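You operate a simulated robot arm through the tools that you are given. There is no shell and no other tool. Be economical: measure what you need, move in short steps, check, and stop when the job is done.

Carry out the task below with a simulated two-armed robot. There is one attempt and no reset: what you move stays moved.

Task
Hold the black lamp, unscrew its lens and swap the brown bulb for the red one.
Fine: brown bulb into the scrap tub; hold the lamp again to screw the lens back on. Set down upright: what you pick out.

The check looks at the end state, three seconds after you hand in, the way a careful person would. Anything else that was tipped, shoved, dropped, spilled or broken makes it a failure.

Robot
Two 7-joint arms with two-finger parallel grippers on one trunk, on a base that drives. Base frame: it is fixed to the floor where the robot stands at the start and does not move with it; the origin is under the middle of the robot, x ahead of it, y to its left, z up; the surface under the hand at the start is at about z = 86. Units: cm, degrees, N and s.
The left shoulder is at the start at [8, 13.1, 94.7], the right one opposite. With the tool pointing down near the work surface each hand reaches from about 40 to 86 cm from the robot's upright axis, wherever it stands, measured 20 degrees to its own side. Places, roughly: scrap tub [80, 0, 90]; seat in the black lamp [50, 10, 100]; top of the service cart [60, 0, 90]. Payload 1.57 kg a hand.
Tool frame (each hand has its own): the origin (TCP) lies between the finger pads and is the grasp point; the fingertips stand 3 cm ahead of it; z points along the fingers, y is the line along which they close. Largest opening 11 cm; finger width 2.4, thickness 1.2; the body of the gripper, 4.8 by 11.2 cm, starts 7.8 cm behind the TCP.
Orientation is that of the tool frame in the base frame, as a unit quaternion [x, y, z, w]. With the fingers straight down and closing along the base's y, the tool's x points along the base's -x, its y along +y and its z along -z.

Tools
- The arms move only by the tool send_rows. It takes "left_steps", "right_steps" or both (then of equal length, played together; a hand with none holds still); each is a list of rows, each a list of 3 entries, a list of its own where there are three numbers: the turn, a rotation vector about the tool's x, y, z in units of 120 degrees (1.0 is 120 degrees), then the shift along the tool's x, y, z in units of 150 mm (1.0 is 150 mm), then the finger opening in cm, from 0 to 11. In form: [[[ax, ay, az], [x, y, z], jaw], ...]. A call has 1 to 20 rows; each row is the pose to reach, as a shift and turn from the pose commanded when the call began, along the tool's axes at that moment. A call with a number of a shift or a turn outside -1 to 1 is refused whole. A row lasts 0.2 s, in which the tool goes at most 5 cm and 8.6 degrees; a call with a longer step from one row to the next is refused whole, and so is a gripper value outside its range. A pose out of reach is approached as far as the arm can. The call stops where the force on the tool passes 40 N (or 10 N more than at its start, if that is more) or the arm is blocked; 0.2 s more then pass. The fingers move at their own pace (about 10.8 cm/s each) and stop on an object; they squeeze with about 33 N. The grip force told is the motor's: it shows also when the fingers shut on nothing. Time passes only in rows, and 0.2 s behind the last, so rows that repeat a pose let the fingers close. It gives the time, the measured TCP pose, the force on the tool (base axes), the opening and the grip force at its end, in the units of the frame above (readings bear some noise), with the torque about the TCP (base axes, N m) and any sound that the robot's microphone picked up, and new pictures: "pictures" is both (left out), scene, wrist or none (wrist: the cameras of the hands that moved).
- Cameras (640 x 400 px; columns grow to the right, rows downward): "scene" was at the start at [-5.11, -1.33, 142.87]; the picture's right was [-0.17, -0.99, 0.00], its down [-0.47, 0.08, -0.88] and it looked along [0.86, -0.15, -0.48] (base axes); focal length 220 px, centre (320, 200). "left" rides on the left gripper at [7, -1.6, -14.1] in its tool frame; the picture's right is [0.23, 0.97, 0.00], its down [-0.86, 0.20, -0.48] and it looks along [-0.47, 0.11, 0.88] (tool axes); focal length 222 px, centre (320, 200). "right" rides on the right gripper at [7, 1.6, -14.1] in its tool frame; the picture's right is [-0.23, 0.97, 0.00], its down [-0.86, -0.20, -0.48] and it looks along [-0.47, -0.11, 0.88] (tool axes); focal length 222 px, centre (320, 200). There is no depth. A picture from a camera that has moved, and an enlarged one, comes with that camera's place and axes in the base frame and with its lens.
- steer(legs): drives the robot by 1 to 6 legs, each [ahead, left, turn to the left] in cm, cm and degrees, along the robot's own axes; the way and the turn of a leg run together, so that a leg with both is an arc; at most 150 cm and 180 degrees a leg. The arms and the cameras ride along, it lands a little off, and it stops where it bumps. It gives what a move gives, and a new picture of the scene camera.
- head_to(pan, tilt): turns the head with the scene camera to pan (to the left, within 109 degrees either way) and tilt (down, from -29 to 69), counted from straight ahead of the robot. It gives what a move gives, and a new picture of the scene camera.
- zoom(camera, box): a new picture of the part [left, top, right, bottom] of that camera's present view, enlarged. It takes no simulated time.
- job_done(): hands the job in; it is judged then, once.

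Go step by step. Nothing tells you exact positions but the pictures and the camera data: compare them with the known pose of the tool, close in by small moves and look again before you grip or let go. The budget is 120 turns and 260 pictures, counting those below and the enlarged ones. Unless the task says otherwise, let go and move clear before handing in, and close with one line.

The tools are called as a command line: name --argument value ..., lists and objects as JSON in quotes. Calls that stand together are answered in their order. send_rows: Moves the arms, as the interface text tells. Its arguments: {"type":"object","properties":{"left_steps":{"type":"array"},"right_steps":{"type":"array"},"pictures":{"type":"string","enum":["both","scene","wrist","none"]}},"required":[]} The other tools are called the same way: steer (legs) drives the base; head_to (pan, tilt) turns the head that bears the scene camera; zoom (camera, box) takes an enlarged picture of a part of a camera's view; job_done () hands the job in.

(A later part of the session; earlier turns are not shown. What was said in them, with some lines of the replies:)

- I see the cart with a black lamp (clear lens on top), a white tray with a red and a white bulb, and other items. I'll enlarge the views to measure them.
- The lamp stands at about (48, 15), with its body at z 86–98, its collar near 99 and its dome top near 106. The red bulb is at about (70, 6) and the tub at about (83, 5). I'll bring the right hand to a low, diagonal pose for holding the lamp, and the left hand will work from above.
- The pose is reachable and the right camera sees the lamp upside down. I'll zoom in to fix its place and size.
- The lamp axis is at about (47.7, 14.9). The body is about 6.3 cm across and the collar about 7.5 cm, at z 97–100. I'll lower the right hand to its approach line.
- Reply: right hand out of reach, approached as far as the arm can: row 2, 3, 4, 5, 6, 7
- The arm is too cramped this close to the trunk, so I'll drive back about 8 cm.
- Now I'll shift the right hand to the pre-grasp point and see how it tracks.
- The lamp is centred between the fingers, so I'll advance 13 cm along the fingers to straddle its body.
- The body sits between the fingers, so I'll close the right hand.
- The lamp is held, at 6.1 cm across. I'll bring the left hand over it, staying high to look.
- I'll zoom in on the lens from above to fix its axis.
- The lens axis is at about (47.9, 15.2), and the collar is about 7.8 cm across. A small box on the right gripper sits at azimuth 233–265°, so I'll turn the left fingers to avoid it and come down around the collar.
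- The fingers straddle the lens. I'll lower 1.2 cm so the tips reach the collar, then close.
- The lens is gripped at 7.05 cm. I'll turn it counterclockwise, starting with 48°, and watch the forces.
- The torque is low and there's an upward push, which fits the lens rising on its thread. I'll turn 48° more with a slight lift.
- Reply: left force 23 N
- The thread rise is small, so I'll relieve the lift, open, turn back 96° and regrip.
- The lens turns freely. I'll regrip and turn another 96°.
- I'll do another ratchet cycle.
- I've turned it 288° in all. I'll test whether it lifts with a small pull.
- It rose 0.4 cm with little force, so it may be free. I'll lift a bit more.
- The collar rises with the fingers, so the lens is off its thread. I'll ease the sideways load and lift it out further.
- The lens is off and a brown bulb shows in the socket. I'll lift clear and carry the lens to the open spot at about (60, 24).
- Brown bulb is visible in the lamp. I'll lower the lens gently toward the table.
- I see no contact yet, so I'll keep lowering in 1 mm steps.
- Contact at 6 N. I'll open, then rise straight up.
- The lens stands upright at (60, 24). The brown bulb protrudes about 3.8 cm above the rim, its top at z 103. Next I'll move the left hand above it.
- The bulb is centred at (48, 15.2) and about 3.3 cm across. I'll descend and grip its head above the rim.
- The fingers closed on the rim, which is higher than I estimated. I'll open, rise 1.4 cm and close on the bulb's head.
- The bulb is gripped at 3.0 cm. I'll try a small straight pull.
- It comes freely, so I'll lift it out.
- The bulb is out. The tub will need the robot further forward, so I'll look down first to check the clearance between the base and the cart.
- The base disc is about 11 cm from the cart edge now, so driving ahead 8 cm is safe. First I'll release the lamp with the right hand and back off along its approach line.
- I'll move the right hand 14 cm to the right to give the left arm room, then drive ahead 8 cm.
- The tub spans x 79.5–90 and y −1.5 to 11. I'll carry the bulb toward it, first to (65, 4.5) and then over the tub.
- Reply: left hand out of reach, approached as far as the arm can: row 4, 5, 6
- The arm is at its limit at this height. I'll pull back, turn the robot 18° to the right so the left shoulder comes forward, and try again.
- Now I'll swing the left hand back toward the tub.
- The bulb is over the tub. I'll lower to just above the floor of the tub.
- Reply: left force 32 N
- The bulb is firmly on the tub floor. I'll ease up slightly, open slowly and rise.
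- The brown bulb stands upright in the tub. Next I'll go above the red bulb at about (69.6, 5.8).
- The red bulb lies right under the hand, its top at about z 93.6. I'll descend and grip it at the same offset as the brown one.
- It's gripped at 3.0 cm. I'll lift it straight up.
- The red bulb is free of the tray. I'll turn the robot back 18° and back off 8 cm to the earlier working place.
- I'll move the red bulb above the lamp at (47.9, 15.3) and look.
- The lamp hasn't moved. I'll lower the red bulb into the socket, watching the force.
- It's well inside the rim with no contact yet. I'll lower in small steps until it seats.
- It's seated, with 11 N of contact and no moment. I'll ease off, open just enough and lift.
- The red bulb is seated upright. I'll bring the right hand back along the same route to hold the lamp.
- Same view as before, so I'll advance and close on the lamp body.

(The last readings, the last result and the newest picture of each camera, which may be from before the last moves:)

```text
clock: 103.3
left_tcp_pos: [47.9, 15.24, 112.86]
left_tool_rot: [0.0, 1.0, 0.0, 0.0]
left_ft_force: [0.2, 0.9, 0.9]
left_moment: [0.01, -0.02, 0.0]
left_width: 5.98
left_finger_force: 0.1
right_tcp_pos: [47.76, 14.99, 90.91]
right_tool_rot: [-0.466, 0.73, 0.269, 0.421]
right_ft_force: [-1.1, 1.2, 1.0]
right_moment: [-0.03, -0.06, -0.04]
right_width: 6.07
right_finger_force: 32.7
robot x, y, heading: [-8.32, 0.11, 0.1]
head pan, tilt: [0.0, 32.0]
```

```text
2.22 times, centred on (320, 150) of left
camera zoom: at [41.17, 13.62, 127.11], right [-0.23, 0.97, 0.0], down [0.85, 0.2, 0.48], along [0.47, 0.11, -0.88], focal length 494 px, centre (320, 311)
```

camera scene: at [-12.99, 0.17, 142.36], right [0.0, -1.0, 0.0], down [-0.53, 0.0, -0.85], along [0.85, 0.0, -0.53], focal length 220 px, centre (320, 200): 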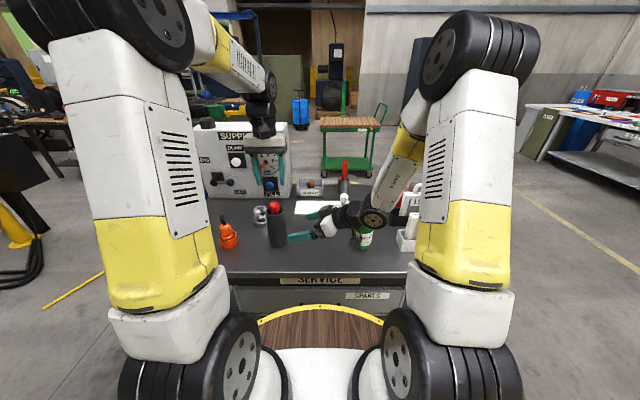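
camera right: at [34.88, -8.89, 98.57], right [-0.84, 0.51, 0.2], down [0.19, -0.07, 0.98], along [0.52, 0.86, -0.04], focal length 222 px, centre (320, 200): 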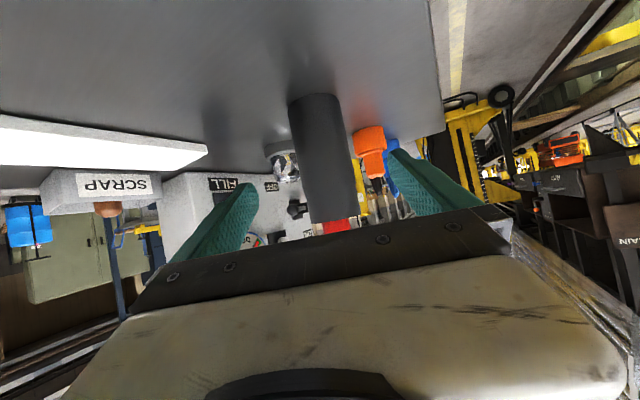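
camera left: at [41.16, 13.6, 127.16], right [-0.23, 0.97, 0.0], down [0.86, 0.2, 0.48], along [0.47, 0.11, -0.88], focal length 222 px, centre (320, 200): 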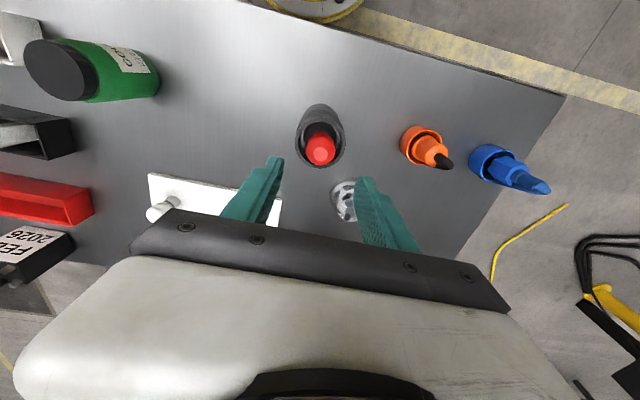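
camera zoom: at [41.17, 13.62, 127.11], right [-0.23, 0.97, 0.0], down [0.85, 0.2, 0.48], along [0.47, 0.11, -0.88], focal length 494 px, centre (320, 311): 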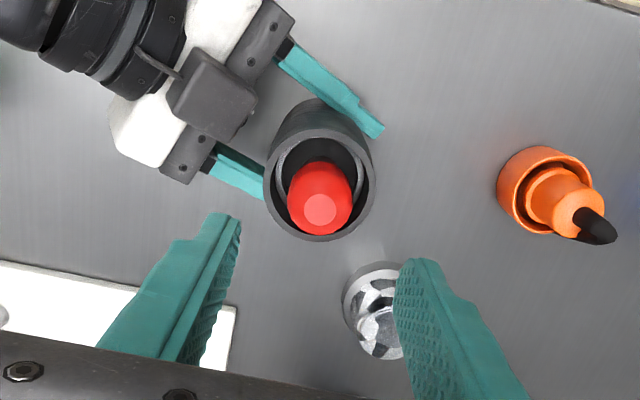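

The lamp is held. Next the left hand goes back over the lens, turned to the yaw at which it was set down.

send_rows --left_steps '[[[0, 0, -0.068], [-0.06, 0.04, 0], 8], [[0, 0, -0.136], [-0.12, 0.085, 0], 9], [[0, 0, -0.204], [-0.18, 0.13, 0], 10], [[0, 0, -0.272], [-0.24, 0.17, 0], 10], [[0, 0, -0.34], [-0.3, 0.215, 0], 10], [[0, 0, -0.408], [-0.36, 0.26, 0], 10], [[0, 0, -0.476], [-0.42, 0.3, 0], 10], [[0, 0, -0.544], [-0.48, 0.345, 0], 10], [[0, 0, -0.612], [-0.54, 0.39, 0], 10], [[0, 0, -0.68], [-0.6, 0.43, 0], 10], [[0, 0, -0.748], [-0.66, 0.475, 0.1], 10], [[0, 0, -0.816], [-0.72, 0.52, 0.2], 10], [[0, 0, -0.884], [-0.77, 0.555, 0.35], 10], [[0, 0, -0.95], [-0.807, 0.58, 0.5], 10], [[0, 0, -0.95], [-0.807, 0.58, 0.5], 10]]' --pictures "wrist"

zoom --camera "left" --box '[220, 60, 420, 220]'

```text
clock: 106.5
left_tcp_pos: [60.01, 23.98, 105.35]
left_tool_rot: [0.84, -0.543, 0.0, -0.001]
left_ft_force: [-0.2, -0.6, -0.8]
left_moment: [-0.02, 0.02, -0.01]
left_width: 10.0
left_finger_force: 0.0
right_tcp_pos: [47.76, 14.87, 90.9]
right_tool_rot: [-0.466, 0.731, 0.269, 0.421]
right_ft_force: [1.3, -0.5, 0.2]
right_moment: [-0.1, -0.12, 0.0]
right_width: 6.07
right_finger_force: 32.3
robot x, y, heading: [-7.82, 0.1, 0.3]
head pan, tilt: [0.0, 32.0]
camera left: at [64.57, 18.29, 119.53], right [-0.8, -0.61, 0.0], down [-0.53, 0.7, 0.48], along [-0.29, 0.38, -0.88], focal length 222 px, centre (320, 200)
```

left: 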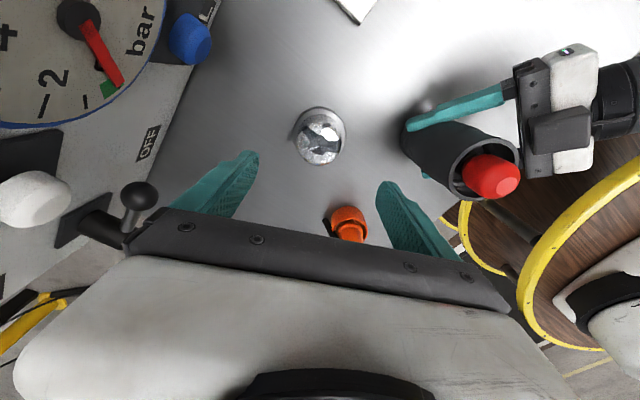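

```text
2.50 times, centred on (320, 140) of left
camera zoom: at [64.57, 18.29, 119.53], right [-0.8, -0.61, 0.0], down [-0.53, 0.7, 0.48], along [-0.29, 0.38, -0.88], focal length 555 px, centre (320, 350)
```

zoom: 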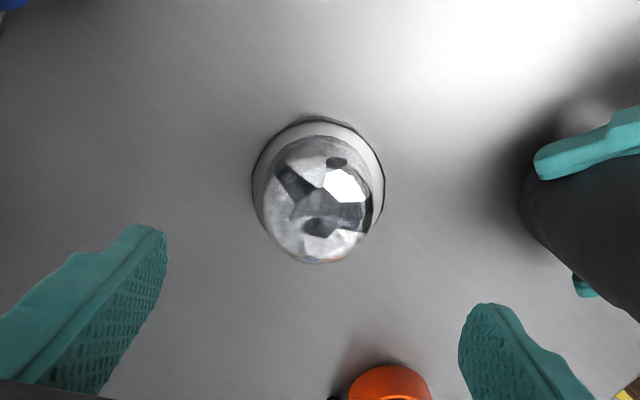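

send_rows --left_steps '[[[0, 0, 0], [0, 0, 0.2], 10], [[0, 0, 0], [0, 0, 0.4], 10], [[0, 0, 0], [0, 0, 0.6], 10], [[0, 0, 0], [0, 0, 0.8], 10], [[0, 0, 0], [0, 0, 1.0], 10], [[0, 0, 0], [0, 0, 1.0], 10]]' --pictures "none"

send_rows --left_steps '[[[0, 0, 0], [0, 0, 0.03], 10], [[0, 0, 0], [0, 0, 0.06], 10], [[0, 0, 0], [0, 0, 0.06], 8.5], [[0, 0, 0], [0, 0, 0.06], 7.6], [[0, 0, 0], [0, 0, 0.06], 6], [[0, 0, 0], [0, 0, 0.06], 4], [[0, 0, 0], [0, 0, 0.06], 4]]' --pictures "wrist"

```text
clock: 107.9
left_tcp_pos: [60.04, 24.07, 90.3]
left_tool_rot: [0.839, -0.545, 0.0, 0.0]
left_ft_force: [1.0, -0.4, -0.1]
left_moment: [-0.01, 0.02, -0.02]
left_width: 10.02
left_finger_force: 0.2
right_tcp_pos: [47.71, 14.94, 90.97]
right_tool_rot: [-0.466, 0.731, 0.269, 0.42]
right_ft_force: [0.2, 0.1, 0.6]
right_moment: [-0.07, -0.1, 0.02]
right_width: 6.12
right_finger_force: 33.3
robot x, y, heading: [-7.95, 0.07, 0.1]
head pan, tilt: [0.0, 32.0]
```

```text
clock: 109.5
left_tcp_pos: [59.98, 23.89, 89.44]
left_tool_rot: [0.838, -0.545, 0.0, 0.0]
left_ft_force: [-1.5, -0.8, -0.3]
left_moment: [0.02, 0.01, 0.0]
left_width: 7.22
left_finger_force: 33.0
right_tcp_pos: [47.83, 15.03, 90.92]
right_tool_rot: [-0.465, 0.731, 0.268, 0.421]
right_ft_force: [0.9, 0.8, -0.3]
right_moment: [-0.03, -0.13, 0.03]
right_width: 6.08
right_finger_force: 32.7
robot x, y, heading: [-8.13, 0.32, 0.0]
head pan, tilt: [0.0, 32.0]
camera left: at [64.54, 18.32, 103.62], right [-0.8, -0.6, 0.0], down [-0.53, 0.7, 0.48], along [-0.29, 0.38, -0.88], focal length 222 px, centre (320, 200)
```

left: 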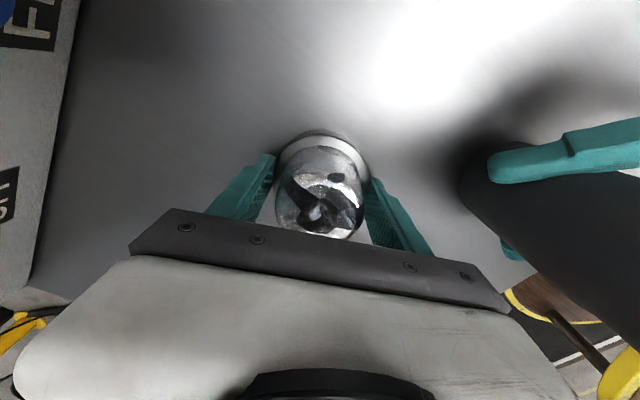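

The lens is gripped. I'll lift it and carry it back over the lamp.

send_rows --left_steps '[[[0, 0, 0], [0, 0, -0.1], 4], [[0, 0, 0], [0, 0, -0.3], 4], [[0, 0, 0], [0, 0, -0.55], 4], [[0, 0, 0], [0, 0, -0.8], 4], [[0, 0, 0], [0, 0, -1.0], 4], [[0, 0, 0], [0, 0, -1.0], 4]]' --pictures "none"

send_rows --left_steps '[[[0, 0, 0], [0, 0, -0.25], 4], [[0, 0, 0], [0, 0, -0.5], 4], [[0, 0, 0], [0.05, 0.24, -0.5], 4], [[0, 0, 0], [0.1, 0.49, -0.5], 4], [[0, 0, 0], [0.155, 0.73, -0.5], 4], [[0, 0, 0], [0.207, 0.977, -0.5], 4], [[0, 0, 0], [0.207, 0.977, -0.5], 4], [[0, 0, 0], [0.207, 0.977, -0.35], 4], [[0, 0, 0], [0.207, 0.977, -0.2], 4], [[0, 0, 0], [0.207, 0.977, -0.1], 4], [[0, 0, 0], [0.207, 0.977, -0.1], 4]]' --pictures "wrist"

zoom --camera "scene" --box '[220, 160, 340, 260]'

```text
clock: 110.9
left_tcp_pos: [60.05, 23.91, 104.37]
left_tool_rot: [0.839, -0.545, 0.0, -0.001]
left_ft_force: [-0.1, -0.5, 0.2]
left_moment: [-0.02, 0.02, 0.02]
left_width: 7.21
left_finger_force: 33.5
right_tcp_pos: [47.73, 14.83, 90.97]
right_tool_rot: [-0.466, 0.731, 0.269, 0.421]
right_ft_force: [-2.2, -0.8, 1.4]
right_moment: [-0.12, -0.12, -0.04]
right_width: 6.08
right_finger_force: 32.7
robot x, y, heading: [-7.66, 0.25, 0.2]
head pan, tilt: [0.0, 32.0]
```

```text
clock: 113.3
left_tcp_pos: [47.95, 15.04, 105.89]
left_tool_rot: [0.839, -0.545, 0.001, 0.0]
left_ft_force: [0.9, 0.4, -0.4]
left_moment: [-0.03, 0.02, 0.0]
left_width: 7.2
left_finger_force: 33.6
right_tcp_pos: [47.71, 14.91, 91.01]
right_tool_rot: [-0.466, 0.731, 0.268, 0.421]
right_ft_force: [-1.1, 0.0, 1.1]
right_moment: [-0.07, -0.08, -0.01]
right_width: 6.09
right_finger_force: 32.8
robot x, y, heading: [-8.11, -0.04, -0.0]
head pan, tilt: [0.0, 32.0]
camera left: at [52.47, 9.46, 120.13], right [-0.8, -0.6, 0.0], down [-0.53, 0.7, 0.48], along [-0.29, 0.38, -0.88], focal length 222 px, centre (320, 200)
```

left: 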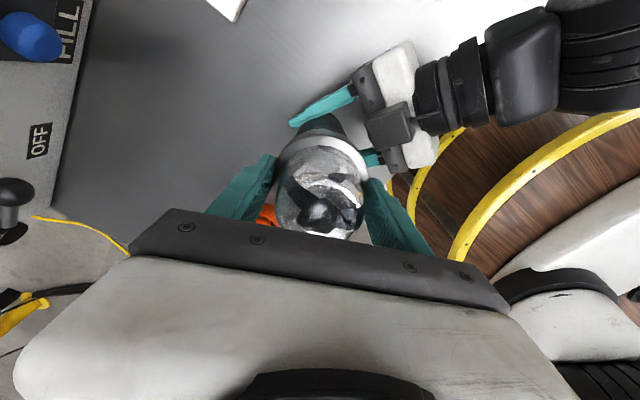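

```text
4.00 times, centred on (280, 210) of scene
camera zoom: at [-12.99, 0.17, 142.36], right [0.0, -1.0, 0.0], down [-0.53, 0.0, -0.85], along [0.85, 0.0, -0.53], focal length 882 px, centre (480, 160)
```

zoom: 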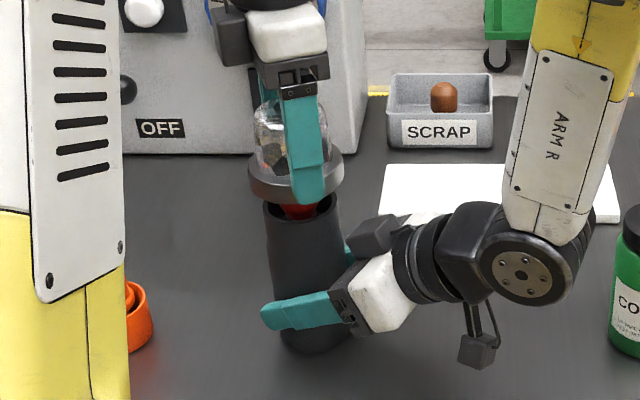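

The lens is aligned above the lamp. I'll lower it gently onto the neck.

send_rows --left_steps '[[[0, 0, 0], [-0.006, 0.005, 0.06], 4], [[0, 0, 0], [-0.006, 0.005, 0.12], 4], [[0, 0, 0], [-0.006, 0.005, 0.16], 4], [[0, 0, 0], [-0.006, 0.005, 0.19], 4], [[0, 0, 0], [-0.006, 0.005, 0.22], 4], [[0, 0, 0], [-0.006, 0.005, 0.24], 4], [[0, 0, 0], [-0.006, 0.005, 0.255], 4], [[0, 0, 0], [-0.006, 0.005, 0.255], 4]]' --pictures "none"

zoom --camera "scene" --box '[220, 160, 340, 260]'

```text
clock: 115.1
left_tcp_pos: [47.79, 15.15, 102.14]
left_tool_rot: [0.838, -0.545, 0.001, 0.001]
left_ft_force: [-5.0, -5.3, 9.6]
left_moment: [-0.15, 0.38, 0.0]
left_width: 7.18
left_finger_force: 33.0
right_tcp_pos: [47.64, 14.98, 90.92]
right_tool_rot: [-0.466, 0.731, 0.269, 0.421]
right_ft_force: [4.6, 5.8, -1.6]
right_moment: [-0.05, 0.01, 0.01]
right_width: 6.11
right_finger_force: 32.8
robot x, y, heading: [-7.75, 0.1, -0.0]
head pan, tilt: [0.0, 32.0]
```

```text
4.00 times, centred on (280, 210) of scene
camera zoom: at [-12.99, 0.17, 142.36], right [0.0, -1.0, 0.0], down [-0.53, 0.0, -0.85], along [0.85, 0.0, -0.53], focal length 882 px, centre (480, 160)
```

zoom: 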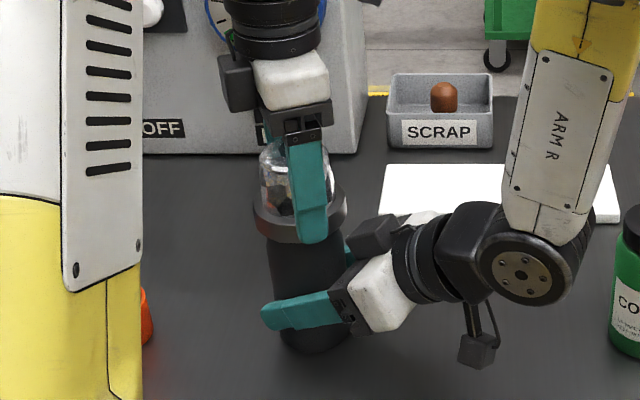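

It's resting on the thread start. I'll screw it clockwise 96° with a slight downward feed.

send_rows --left_steps '[[[0, 0, 0.0667], [0.003, 0.006, 0.001], 4], [[0, 0, 0.1333], [0.003, 0.006, 0.002], 4], [[0, 0, 0.2], [0.003, 0.006, 0.003], 4], [[0, 0, 0.2667], [0.003, 0.006, 0.004], 4], [[0, 0, 0.3333], [0.003, 0.006, 0.005], 4], [[0, 0, 0.4], [0.003, 0.006, 0.006], 4], [[0, 0, 0.4667], [0.003, 0.006, 0.007], 4], [[0, 0, 0.5333], [0.003, 0.006, 0.008], 4], [[0, 0, 0.6], [0.003, 0.006, 0.009], 4], [[0, 0, 0.6667], [0.003, 0.006, 0.01], 4], [[0, 0, 0.7333], [0.003, 0.006, 0.011], 4], [[0, 0, 0.8], [0.003, 0.006, 0.012], 4], [[0, 0, 0.8], [0.003, 0.006, 0.012], 4]]' --pictures "none"

zoom --camera "scene" --box '[220, 160, 340, 260]'

```text
clock: 117.9
left_tcp_pos: [47.87, 15.16, 101.94]
left_tool_rot: [-0.155, 0.988, -0.001, 0.001]
left_ft_force: [0.0, -4.2, 35.7]
left_moment: [-0.02, 0.0, -0.03]
left_width: 7.16
left_finger_force: 33.2
right_tcp_pos: [47.7, 14.83, 90.85]
right_tool_rot: [-0.466, 0.73, 0.269, 0.421]
right_ft_force: [8.5, 8.2, -8.2]
right_moment: [0.21, -0.22, -0.07]
right_width: 6.08
right_finger_force: 33.1
robot x, y, heading: [-8.13, 0.06, 0.1]
head pan, tilt: [0.0, 32.0]
```

```text
4.00 times, centred on (280, 210) of scene
camera zoom: at [-13.02, 0.17, 142.36], right [0.0, -1.0, 0.0], down [-0.53, 0.0, -0.85], along [0.85, 0.0, -0.53], focal length 882 px, centre (480, 160)
```

zoom: 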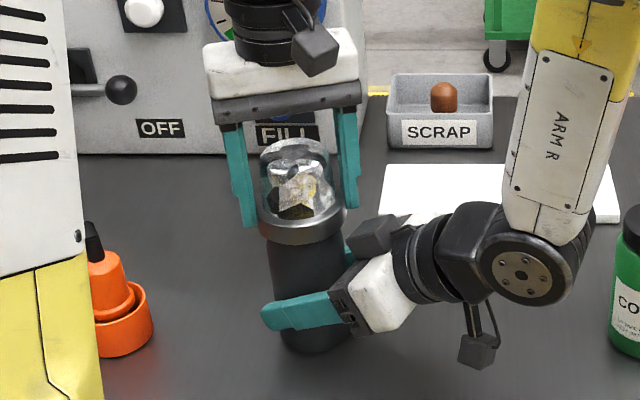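

The lens is pressed and turning. I'll open, turn back, regrip and continue.

send_rows --left_steps '[[[0, 0, 0], [0, 0, -0.008], 4], [[0, 0, 0], [0, 0, -0.01], 8], [[0, 0, 0], [0, 0, -0.01], 9.5], [[0, 0, -0.0667], [0, 0, -0.01], 9.5], [[0, 0, -0.1333], [0, 0, -0.01], 9.5], [[0, 0, -0.2], [0, 0, -0.01], 9.5], [[0, 0, -0.2667], [0, 0, -0.01], 9.5], [[0, 0, -0.3333], [0, 0, -0.01], 9.5], [[0, 0, -0.4], [0, 0, -0.01], 9.5], [[0, 0, -0.4667], [0, 0, -0.01], 9.5], [[0, 0, -0.5333], [0, 0, -0.01], 9.5], [[0, 0, -0.6], [0, 0, -0.01], 9.5], [[0, 0, -0.6667], [0, 0, -0.01], 9.5], [[0, 0, -0.7333], [0, 0, -0.01], 9.5], [[0, 0, -0.8], [0, 0, -0.01], 9.5], [[0, 0, -0.8], [0, 0, -0.01], 8], [[0, 0, -0.8], [0, 0, -0.01], 7], [[0, 0, -0.8], [0, 0, -0.01], 5], [[0, 0, -0.8], [0, 0, -0.01], 4]]' --pictures "none"

send_rows --left_steps '[[[0, 0, 0.0667], [0, 0, 0.002], 4], [[0, 0, 0.1333], [0, 0, 0.003], 4], [[0, 0, 0.2], [0, 0, 0.004], 4], [[0, 0, 0.2667], [0, 0, 0.005], 4], [[0, 0, 0.3333], [0, 0, 0.006], 4], [[0, 0, 0.4], [0, 0, 0.007], 4], [[0, 0, 0.4667], [0, 0, 0.008], 4], [[0, 0, 0.5333], [0, 0, 0.009], 4], [[0, 0, 0.6], [0, 0, 0.01], 4], [[0, 0, 0.6667], [0, 0, 0.011], 4], [[0, 0, 0.7333], [0, 0, 0.012], 4], [[0, 0, 0.8], [0, 0, 0.013], 4], [[0, 0, 0.8], [0, 0, 0.013], 4]]' --pictures "none"

zoom --camera "scene" --box '[220, 160, 340, 260]'

```text
clock: 121.9
left_tcp_pos: [47.82, 15.05, 102.15]
left_tool_rot: [0.839, -0.544, 0.0, 0.0]
left_ft_force: [2.4, 0.9, -0.7]
left_moment: [0.05, -0.1, 0.03]
left_width: 6.93
left_finger_force: 33.5
right_tcp_pos: [47.69, 14.84, 90.94]
right_tool_rot: [-0.466, 0.731, 0.269, 0.42]
right_ft_force: [-1.3, -2.5, 1.0]
right_moment: [0.12, -0.35, 0.0]
right_width: 6.08
right_finger_force: 33.1
robot x, y, heading: [-8.04, -0.05, -0.1]
head pan, tilt: [0.0, 32.0]
```

```text
clock: 124.7
left_tcp_pos: [47.66, 14.9, 101.87]
left_tool_rot: [-0.155, 0.988, 0.0, 0.0]
left_ft_force: [-2.0, -11.0, 17.8]
left_moment: [-0.69, 0.13, 1.63]
left_width: 6.93
left_finger_force: 33.0
right_tcp_pos: [47.77, 14.98, 91.04]
right_tool_rot: [-0.466, 0.731, 0.269, 0.421]
right_ft_force: [4.1, 9.7, -2.0]
right_moment: [-0.54, -0.2, -1.48]
right_width: 6.37
right_finger_force: 33.1
robot x, y, heading: [-7.84, 0.11, 0.1]
head pan, tilt: [0.0, 32.0]
```

```text
4.00 times, centred on (280, 210) of scene
camera zoom: at [-13.0, 0.16, 142.36], right [0.0, -1.0, 0.0], down [-0.53, 0.0, -0.85], along [0.85, 0.0, -0.53], focal length 882 px, centre (480, 160)
```

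zoom: 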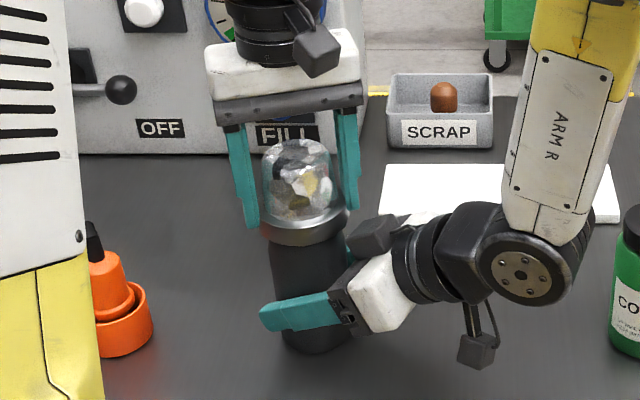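

The torque rose to 1.6 N·m, so it's either tight or cocked. I'll look closely before going on.

zoom --camera "scene" --box '[255, 185, 325, 255]'

zoom --camera "left" --box '[240, 80, 400, 240]'

zoom --camera "right" --box '[200, 60, 440, 240]'

```text
5.71 times, centred on (290, 220) of scene
camera zoom: at [-13.0, 0.16, 142.36], right [0.0, -1.0, 0.0], down [-0.53, 0.0, -0.85], along [0.85, 0.0, -0.53], focal length 1260 px, centre (491, 86)
```

zoom: 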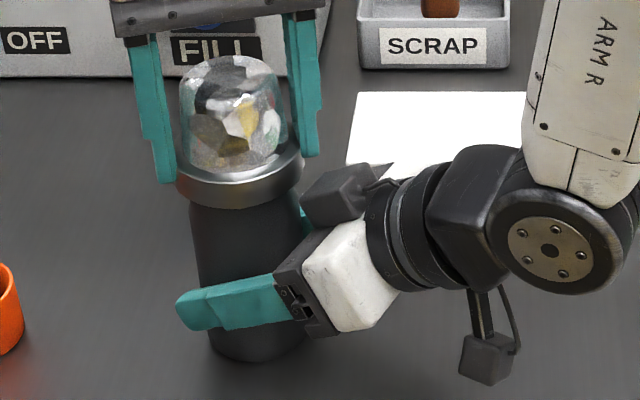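

```text
2.50 times, centred on (320, 160) of left
camera zoom: at [41.77, 11.36, 116.16], right [-0.52, 0.86, 0.0], down [0.75, 0.45, 0.48], along [0.41, 0.25, -0.88], focal length 555 px, centre (320, 300)
```

zoom: 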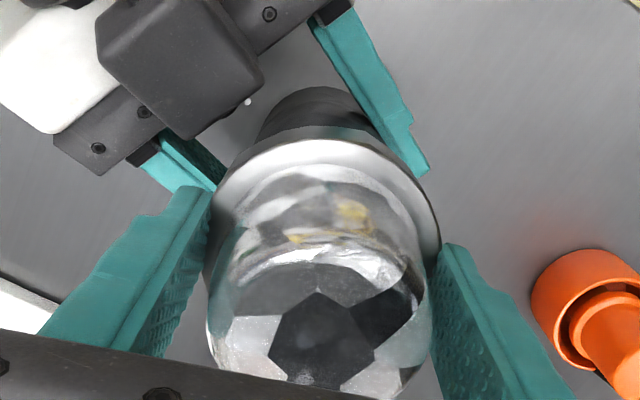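

```text
2.22 times, centred on (320, 150) of right
camera zoom: at [39.55, 1.34, 92.0], right [-0.83, 0.51, 0.2], down [0.19, -0.07, 0.98], along [0.52, 0.86, -0.04], focal length 494 px, centre (320, 311)
```

zoom: 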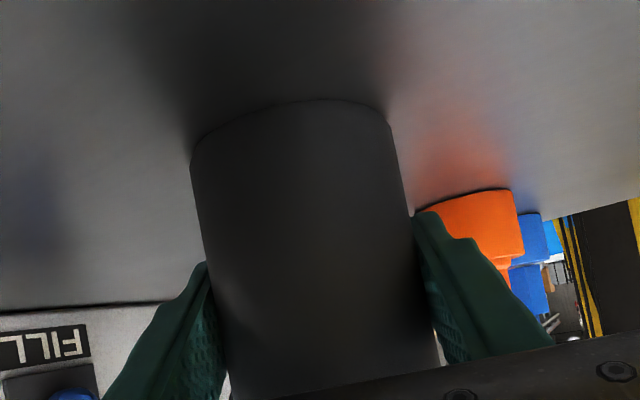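

I'll return the head to its earlier angle so I can compare directly with the picture of the fully seated lens at the same hand pose.

head_to --pan -9.5 --tilt 28.7

zoom --camera "scene" --box '[190, 180, 330, 290]'

```text
clock: 125.4
left_tcp_pos: [47.78, 14.98, 101.84]
left_tool_rot: [-0.156, 0.988, 0.0, 0.0]
left_ft_force: [-7.1, -17.6, 21.1]
left_moment: [-1.01, 0.42, 1.14]
left_width: 6.95
left_finger_force: 32.9
right_tcp_pos: [47.61, 14.87, 90.99]
right_tool_rot: [-0.465, 0.73, 0.269, 0.421]
right_ft_force: [9.6, 17.1, -6.6]
right_moment: [-0.65, -0.07, -1.1]
right_width: 6.38
right_finger_force: 32.5
robot x, y, heading: [-7.91, -0.17, 0.2]
head pan, tilt: [-9.5, 28.7]
camera scene: at [-12.99, -1.34, 142.87], right [-0.16, -0.99, 0.0], down [-0.47, 0.08, -0.88], along [0.87, -0.14, -0.48], focal length 220 px, centre (320, 200)
```

scene: 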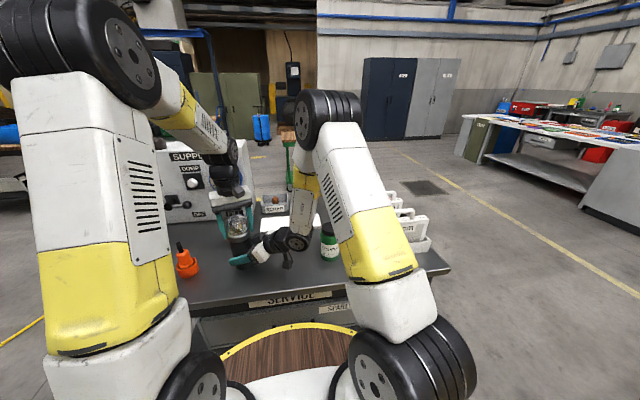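

```text
3.64 times, centred on (260, 235) of scene
camera zoom: at [-12.99, -1.34, 142.87], right [-0.16, -0.99, 0.0], down [-0.47, 0.08, -0.88], along [0.87, -0.14, -0.48], focal length 802 px, centre (538, 73)
```

zoom: 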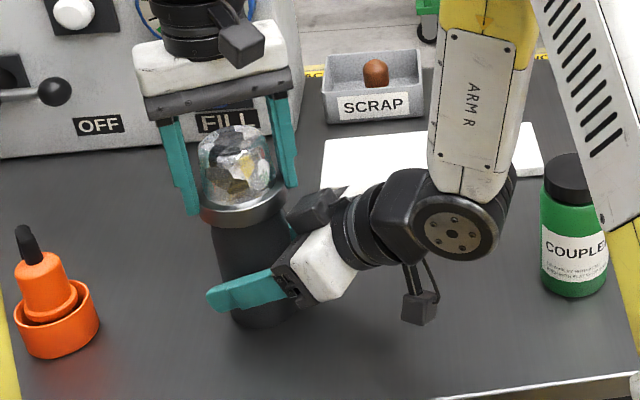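

The lens looks to be at almost the seated height. I'll release, turn back and regrip, then turn a little to see where the torque begins.

send_rows --left_steps '[[[0, 0, 0], [0, 0, -0.008], 7], [[0, 0, 0], [0, 0, -0.012], 8], [[0, 0, 0], [0, 0, -0.012], 9.5], [[0, 0, -0.0667], [0.007, 0.01, -0.012], 9.5], [[0, 0, -0.1333], [0.007, 0.01, -0.012], 9.5], [[0, 0, -0.2], [0.007, 0.01, -0.012], 9.5], [[0, 0, -0.2667], [0.007, 0.01, -0.012], 9.5], [[0, 0, -0.3333], [0.007, 0.01, -0.012], 9.5], [[0, 0, -0.4], [0.007, 0.01, -0.012], 9.5], [[0, 0, -0.4667], [0.007, 0.01, -0.012], 9.5], [[0, 0, -0.5333], [0.007, 0.01, -0.012], 9.5], [[0, 0, -0.6], [0.007, 0.01, -0.012], 9.5], [[0, 0, -0.6667], [0.007, 0.01, -0.012], 9.5], [[0, 0, -0.7333], [0.007, 0.01, -0.012], 9.5], [[0, 0, -0.8], [0.007, 0.01, -0.012], 9.5], [[0, 0, -0.8], [0.007, 0.01, -0.012], 9.5]]' --pictures "wrist"

zoom --camera "scene" --box '[225, 200, 285, 270]'

```text
clock: 128.8
left_tcp_pos: [47.59, 15.16, 102.0]
left_tool_rot: [0.84, -0.543, 0.0, 0.001]
left_ft_force: [-0.5, -0.1, 1.2]
left_moment: [0.02, -0.01, 0.02]
left_width: 9.53
left_finger_force: 0.1
right_tcp_pos: [47.8, 14.95, 91.09]
right_tool_rot: [-0.465, 0.731, 0.269, 0.421]
right_ft_force: [1.7, -1.9, 3.1]
right_moment: [-0.01, -0.36, -0.06]
right_width: 6.36
right_finger_force: 33.3
robot x, y, heading: [-8.0, 0.25, 0.2]
head pan, tilt: [-9.5, 28.7]
camera left: at [52.18, 9.59, 116.27], right [-0.8, -0.61, 0.0], down [-0.53, 0.7, 0.48], along [-0.29, 0.38, -0.88], focal length 222 px, centre (320, 200)
```

left: 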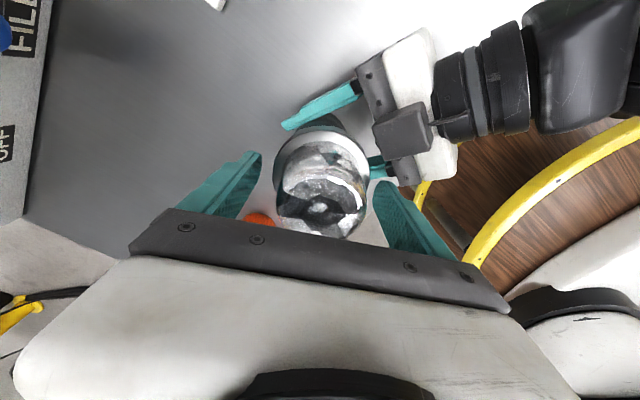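

```text
5.71 times, centred on (255, 235) of scene
camera zoom: at [-12.97, -1.34, 142.88], right [-0.16, -0.99, 0.0], down [-0.47, 0.08, -0.88], along [0.87, -0.14, -0.48], focal length 1260 px, centre (691, 0)
```

zoom: 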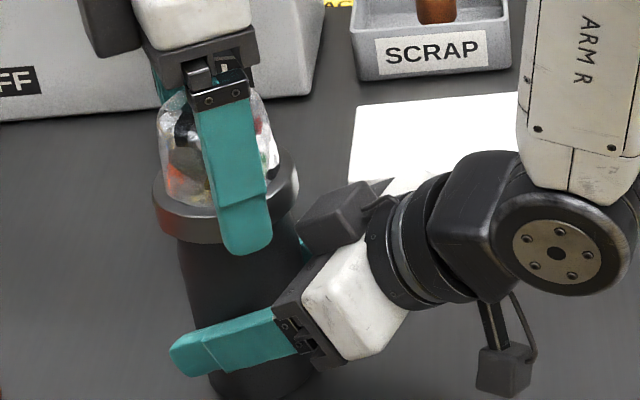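

The lens sits level on the lamp. I'll regrip and turn only 24° clockwise to read the torque.

send_rows --left_steps '[[[0, 0, 0], [-0.008, -0.008, 0], 8], [[0, 0, 0], [-0.008, -0.008, 0], 7.2], [[0, 0, 0], [-0.008, -0.008, 0], 6], [[0, 0, 0], [-0.008, -0.008, 0], 4], [[0, 0, 0.05], [-0.008, -0.008, 0], 4], [[0, 0, 0.1], [-0.008, -0.008, 0], 4], [[0, 0, 0.1], [-0.008, -0.008, 0], 4]]' --pictures "none"

send_rows --left_steps '[[[0, 0, 0.05], [0, 0, 0], 4], [[0, 0, 0.1], [0, 0, 0], 4], [[0, 0, 0.1], [0, 0, 0], 4]]' --pictures "none"

```text
clock: 130.4
left_tcp_pos: [47.87, 15.55, 101.97]
left_tool_rot: [0.777, -0.63, 0.001, 0.0]
left_ft_force: [2.0, 3.0, -0.5]
left_moment: [0.19, -0.29, 1.07]
left_width: 6.91
left_finger_force: 32.9
right_tcp_pos: [47.66, 14.81, 90.98]
right_tool_rot: [-0.466, 0.73, 0.269, 0.42]
right_ft_force: [-4.3, -0.6, 3.2]
right_moment: [0.44, -0.09, -0.93]
right_width: 6.49
right_finger_force: 33.2
robot x, y, heading: [-7.7, 0.06, 0.2]
head pan, tilt: [-9.5, 28.7]
```

```text
clock: 131.2
left_tcp_pos: [47.75, 15.26, 102.05]
left_tool_rot: [-0.707, 0.708, 0.0, 0.0]
left_ft_force: [5.2, -0.2, -0.2]
left_moment: [-0.01, -0.6, 0.41]
left_width: 6.91
left_finger_force: 33.4
right_tcp_pos: [47.64, 14.8, 90.89]
right_tool_rot: [-0.466, 0.73, 0.27, 0.42]
right_ft_force: [-4.5, 0.5, -0.4]
right_moment: [0.05, -0.05, -0.39]
right_width: 6.48
right_finger_force: 33.3
robot x, y, heading: [-7.66, -0.29, 0.1]
head pan, tilt: [-9.5, 28.7]
```

The torque comes at once and the lamp turns with the lens, so it's tight. I'll confirm the thread holds with a small pull.

send_rows --left_steps '[[[0, 0, 0], [0, 0, -0.008], 4], [[0, 0, 0], [0, 0, -0.016], 4], [[0, 0, 0], [0, 0, -0.016], 4]]' --pictures "none"

zoom --camera "right" --box '[200, 60, 440, 240]'

```text
clock: 132.0
left_tcp_pos: [47.77, 15.37, 102.22]
left_tool_rot: [0.707, -0.707, 0.0, 0.0]
left_ft_force: [12.1, 1.2, -14.4]
left_moment: [0.11, -0.85, 0.17]
left_width: 6.92
left_finger_force: 32.5
right_tcp_pos: [47.75, 14.92, 91.15]
right_tool_rot: [-0.466, 0.73, 0.27, 0.421]
right_ft_force: [-12.5, -1.5, 10.0]
right_moment: [0.11, -0.42, -0.12]
right_width: 6.47
right_finger_force: 33.1
robot x, y, heading: [-8.19, 0.27, -0.0]
head pan, tilt: [-9.5, 28.7]
```

```text
2.22 times, centred on (320, 150) of right
camera zoom: at [39.57, 1.36, 92.04], right [-0.84, 0.51, 0.2], down [0.19, -0.07, 0.98], along [0.52, 0.86, -0.03], focal length 494 px, centre (320, 311)
```

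zoom: 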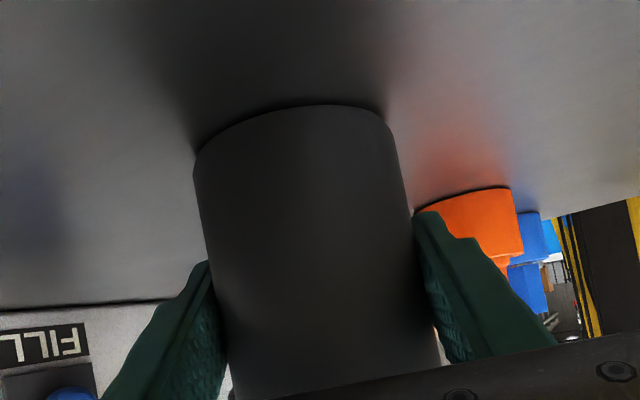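

The thread holds: pulling the lens pulls the lamp. I'll relieve the pull, release the lens, rise and compare with the original picture.

send_rows --left_steps '[[[0, 0, 0], [0, 0, 0.014], 4], [[0, 0, 0], [0, 0, 0.014], 7.2], [[0, 0, 0], [0, 0, 0.014], 8.5], [[0, 0, 0], [0, 0, 0.014], 10], [[0, 0, 0], [0, 0, -0.1], 10], [[0, 0, 0], [0, 0, -0.3], 10], [[0, 0, 0], [0, 0, -0.55], 10], [[0, 0, 0], [0, 0, -0.8], 10], [[0, 0, 0], [0, 0, -0.98], 10], [[0, 0, 0], [0, 0, -0.98], 10]]' --pictures "wrist"

zoom --camera "scene" --box '[190, 180, 330, 290]'

zoom --camera "left" --box '[260, 80, 380, 180]'

```text
clock: 134.2
left_tcp_pos: [47.68, 15.44, 117.02]
left_tool_rot: [-0.707, 0.707, 0.001, 0.0]
left_ft_force: [-0.5, 0.0, 0.1]
left_moment: [-0.01, -0.03, 0.0]
left_width: 10.0
left_finger_force: 0.0
right_tcp_pos: [47.7, 14.84, 90.91]
right_tool_rot: [-0.466, 0.73, 0.269, 0.421]
right_ft_force: [0.0, -0.2, -1.7]
right_moment: [-0.01, 0.02, -0.02]
right_width: 6.46
right_finger_force: 32.5
robot x, y, heading: [-7.84, -0.09, 0.1]
head pan, tilt: [-9.5, 28.7]
camera left: at [49.4, 8.48, 131.2], right [-0.97, -0.23, 0.0], down [-0.2, 0.85, 0.48], along [-0.11, 0.47, -0.88], focal length 222 px, centre (320, 200)
```

left: 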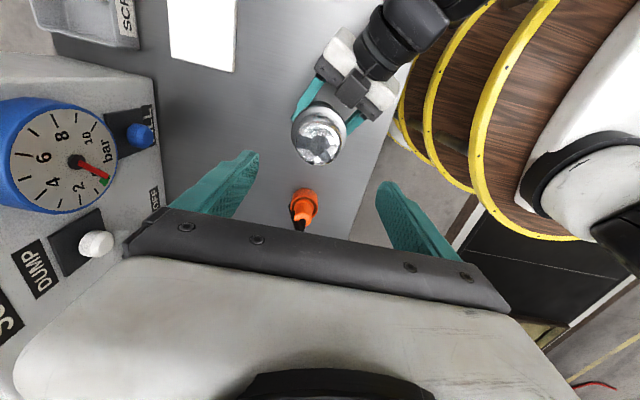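

```text
3.64 times, centred on (260, 235) of scene
camera zoom: at [-12.95, -1.33, 142.88], right [-0.16, -0.99, 0.0], down [-0.47, 0.08, -0.88], along [0.87, -0.14, -0.48], focal length 802 px, centre (538, 73)
```

zoom: 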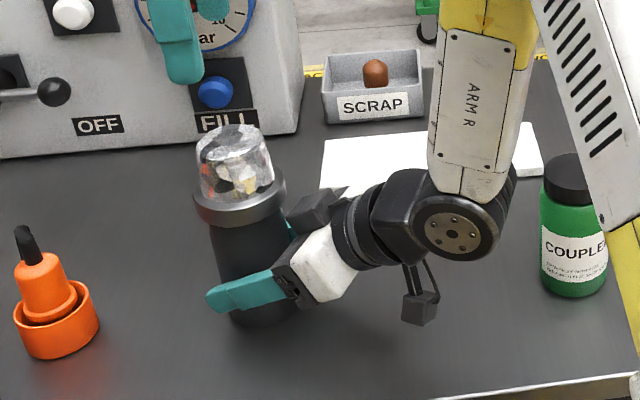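

```text
4.00 times, centred on (320, 130) of left
camera zoom: at [49.4, 8.48, 131.2], right [-0.97, -0.23, 0.0], down [-0.2, 0.85, 0.48], along [-0.11, 0.47, -0.88], focal length 888 px, centre (320, 480)
```

zoom: 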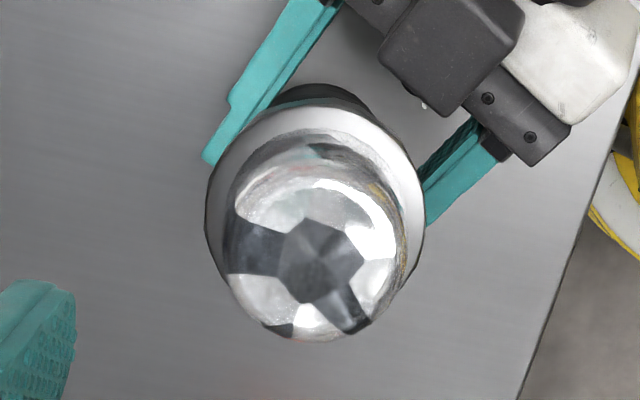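

The lens is back at its original height and looks level. I'll release the lamp with the right hand, back off and rise.

send_rows --right_steps '[[[0, 0, 0], [0, 0, 0], 6.8], [[0, 0, 0], [0, 0, 0], 8], [[0, 0, 0], [0, 0, 0], 10], [[0, 0, 0], [0, 0, 0], 11], [[0, 0, 0], [0, 0, -0.15], 11], [[0, 0, 0], [0, 0, -0.3], 11], [[0, 0, 0], [0, 0, -0.5], 11], [[0, 0, 0], [0, 0, -0.7], 11], [[0, 0, 0], [0, 0, -0.867], 11], [[0, 0, 0], [0, 0, -0.867], 11]]' --pictures "none"

send_rows --right_steps '[[[0, 0, 0], [-0.106, -0.03, -0.137], 11], [[0, 0, 0], [-0.212, -0.061, -0.273], 11], [[0, 0, 0], [-0.318, -0.092, -0.41], 11], [[0, 0, 0], [-0.423, -0.122, -0.547], 11], [[0, 0, 0], [-0.529, -0.153, -0.683], 11], [[0, 0, 0], [-0.635, -0.183, -0.82], 11], [[0, 0, 0], [-0.635, -0.183, -0.82], 11]]' --pictures "both"

zoom --camera "scene" --box '[190, 180, 330, 290]'

zoom --camera "right" --box '[240, 0, 440, 160]'

```text
clock: 136.4
left_tcp_pos: [47.56, 15.38, 116.95]
left_tool_rot: [0.707, -0.707, 0.0, 0.0]
left_ft_force: [-0.9, -0.5, -0.1]
left_moment: [0.02, -0.05, 0.0]
left_width: 10.0
left_finger_force: 0.0
right_tcp_pos: [42.97, 4.82, 97.56]
right_tool_rot: [-0.466, 0.731, 0.268, 0.42]
right_ft_force: [0.1, 0.5, 0.9]
right_moment: [0.04, 0.01, 0.02]
right_width: 10.99
right_finger_force: 0.1
robot x, y, heading: [-8.0, -0.02, 0.2]
head pan, tilt: [-9.5, 28.7]
```

```text
clock: 138.0
left_tcp_pos: [47.65, 15.4, 116.87]
left_tool_rot: [0.707, -0.707, 0.0, 0.0]
left_ft_force: [0.2, -0.1, 0.6]
left_moment: [-0.02, -0.01, -0.03]
left_width: 9.99
left_finger_force: 0.0
right_tcp_pos: [42.89, -1.85, 111.95]
right_tool_rot: [-0.465, 0.731, 0.268, 0.421]
right_ft_force: [-0.3, 0.5, 0.1]
right_moment: [0.0, 0.0, -0.01]
right_width: 11.03
right_finger_force: 0.0
robot x, y, heading: [-8.02, -0.02, 0.1]
head pan, tilt: [-9.5, 28.7]
camera scene: at [-12.97, -1.34, 142.88], right [-0.16, -0.99, 0.0], down [-0.47, 0.08, -0.88], along [0.87, -0.14, -0.48], focal length 220 px, centre (320, 200)
camera right: at [34.81, -15.41, 113.03], right [-0.83, 0.51, 0.2], down [0.19, -0.07, 0.98], along [0.52, 0.85, -0.04], focal length 222 px, centre (320, 200)
```

scene: 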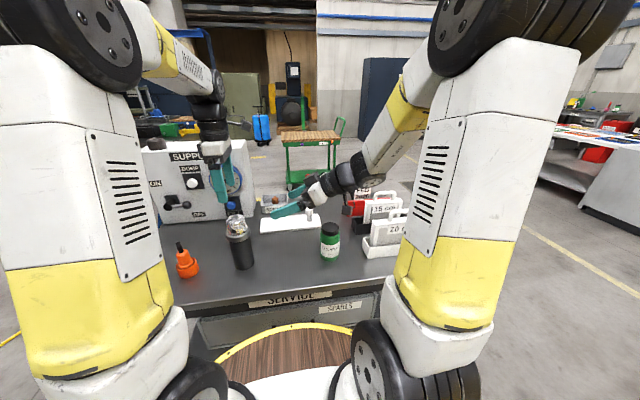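
right: 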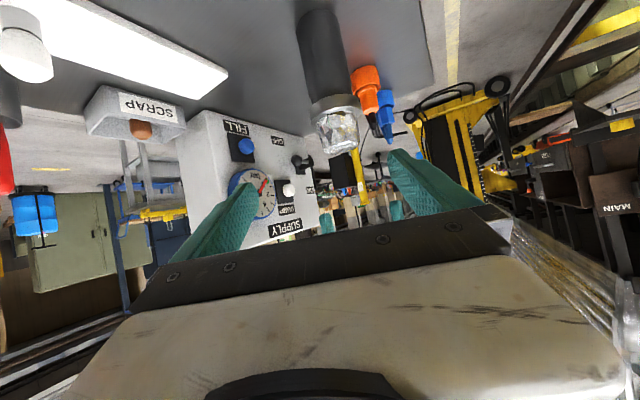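

```text
3.64 times, centred on (260, 235) of scene
camera zoom: at [-12.97, -1.34, 142.88], right [-0.16, -0.99, 0.0], down [-0.47, 0.08, -0.88], along [0.87, -0.14, -0.48], focal length 802 px, centre (538, 73)
```

zoom: 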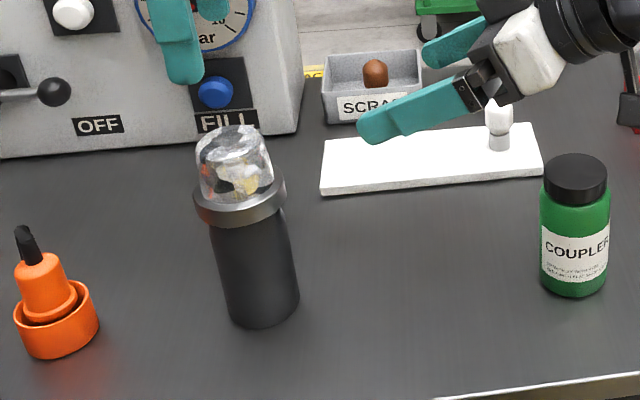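

```text
2.50 times, centred on (340, 80) of right
camera zoom: at [34.81, -15.41, 113.03], right [-0.83, 0.51, 0.2], down [0.19, -0.07, 0.98], along [0.52, 0.85, -0.04], focal length 555 px, centre (270, 500)
```

zoom: 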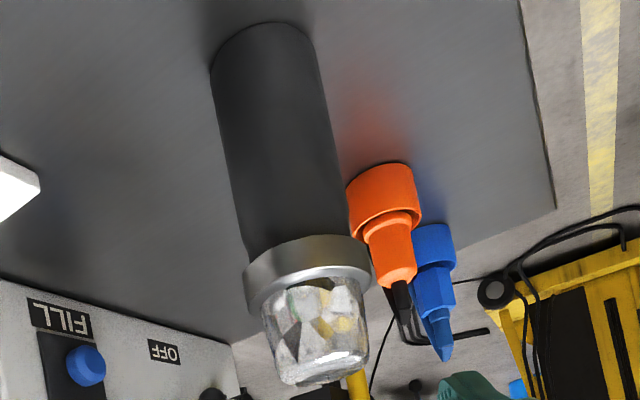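

From the same viewpoint the lamp now looks like the original picture: the lens is seated at the same height and the lamp stands upright. I'll raise the left hand clear and hand in.

send_rows --left_steps '[[[0, 0, 0], [0, 0, -0.2], 10], [[0, 0, 0], [0, 0, -0.4], 10], [[0, 0, 0], [0, 0, -0.6], 10], [[0, 0, 0], [0, 0, -0.6], 10]]' --pictures "scene"

```text
clock: 139.0
left_tcp_pos: [47.48, 15.42, 126.06]
left_tool_rot: [0.707, -0.707, 0.0, 0.001]
left_ft_force: [-0.4, 0.1, 0.8]
left_moment: [-0.02, 0.01, 0.03]
left_width: 9.99
left_finger_force: 0.0
right_tcp_pos: [42.99, -1.87, 111.89]
right_tool_rot: [-0.466, 0.731, 0.268, 0.42]
right_ft_force: [-0.3, 0.4, -0.3]
right_moment: [-0.02, 0.0, -0.04]
right_width: 11.01
right_finger_force: 0.0
robot x, y, heading: [-8.17, -0.19, -0.2]
head pan, tilt: [-9.5, 28.7]
camera scene: at [-12.97, -1.34, 142.88], right [-0.16, -0.99, 0.0], down [-0.47, 0.08, -0.88], along [0.87, -0.14, -0.48], focal length 220 px, centre (320, 200)
```

scene: 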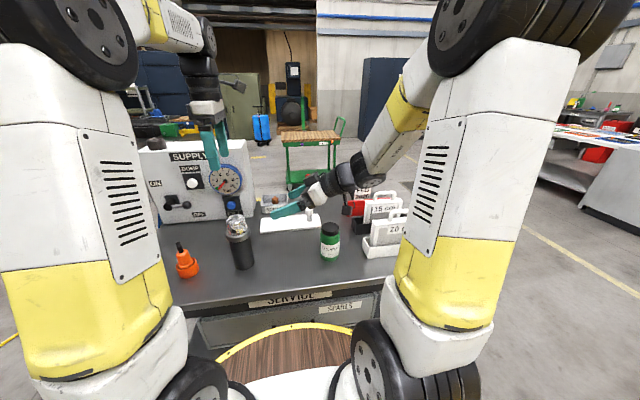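

Both hands are clear, the lamp stands closed and upright, and the brown bulb is in the tub, so I'm handing in.

job_done

```text
The job is handed in.
```

The red bulb is in the black lamp with its lens screwed back on tight, the brown bulb stands upright in the scrap tub, and nothing else looked disturbed in the last pictures.
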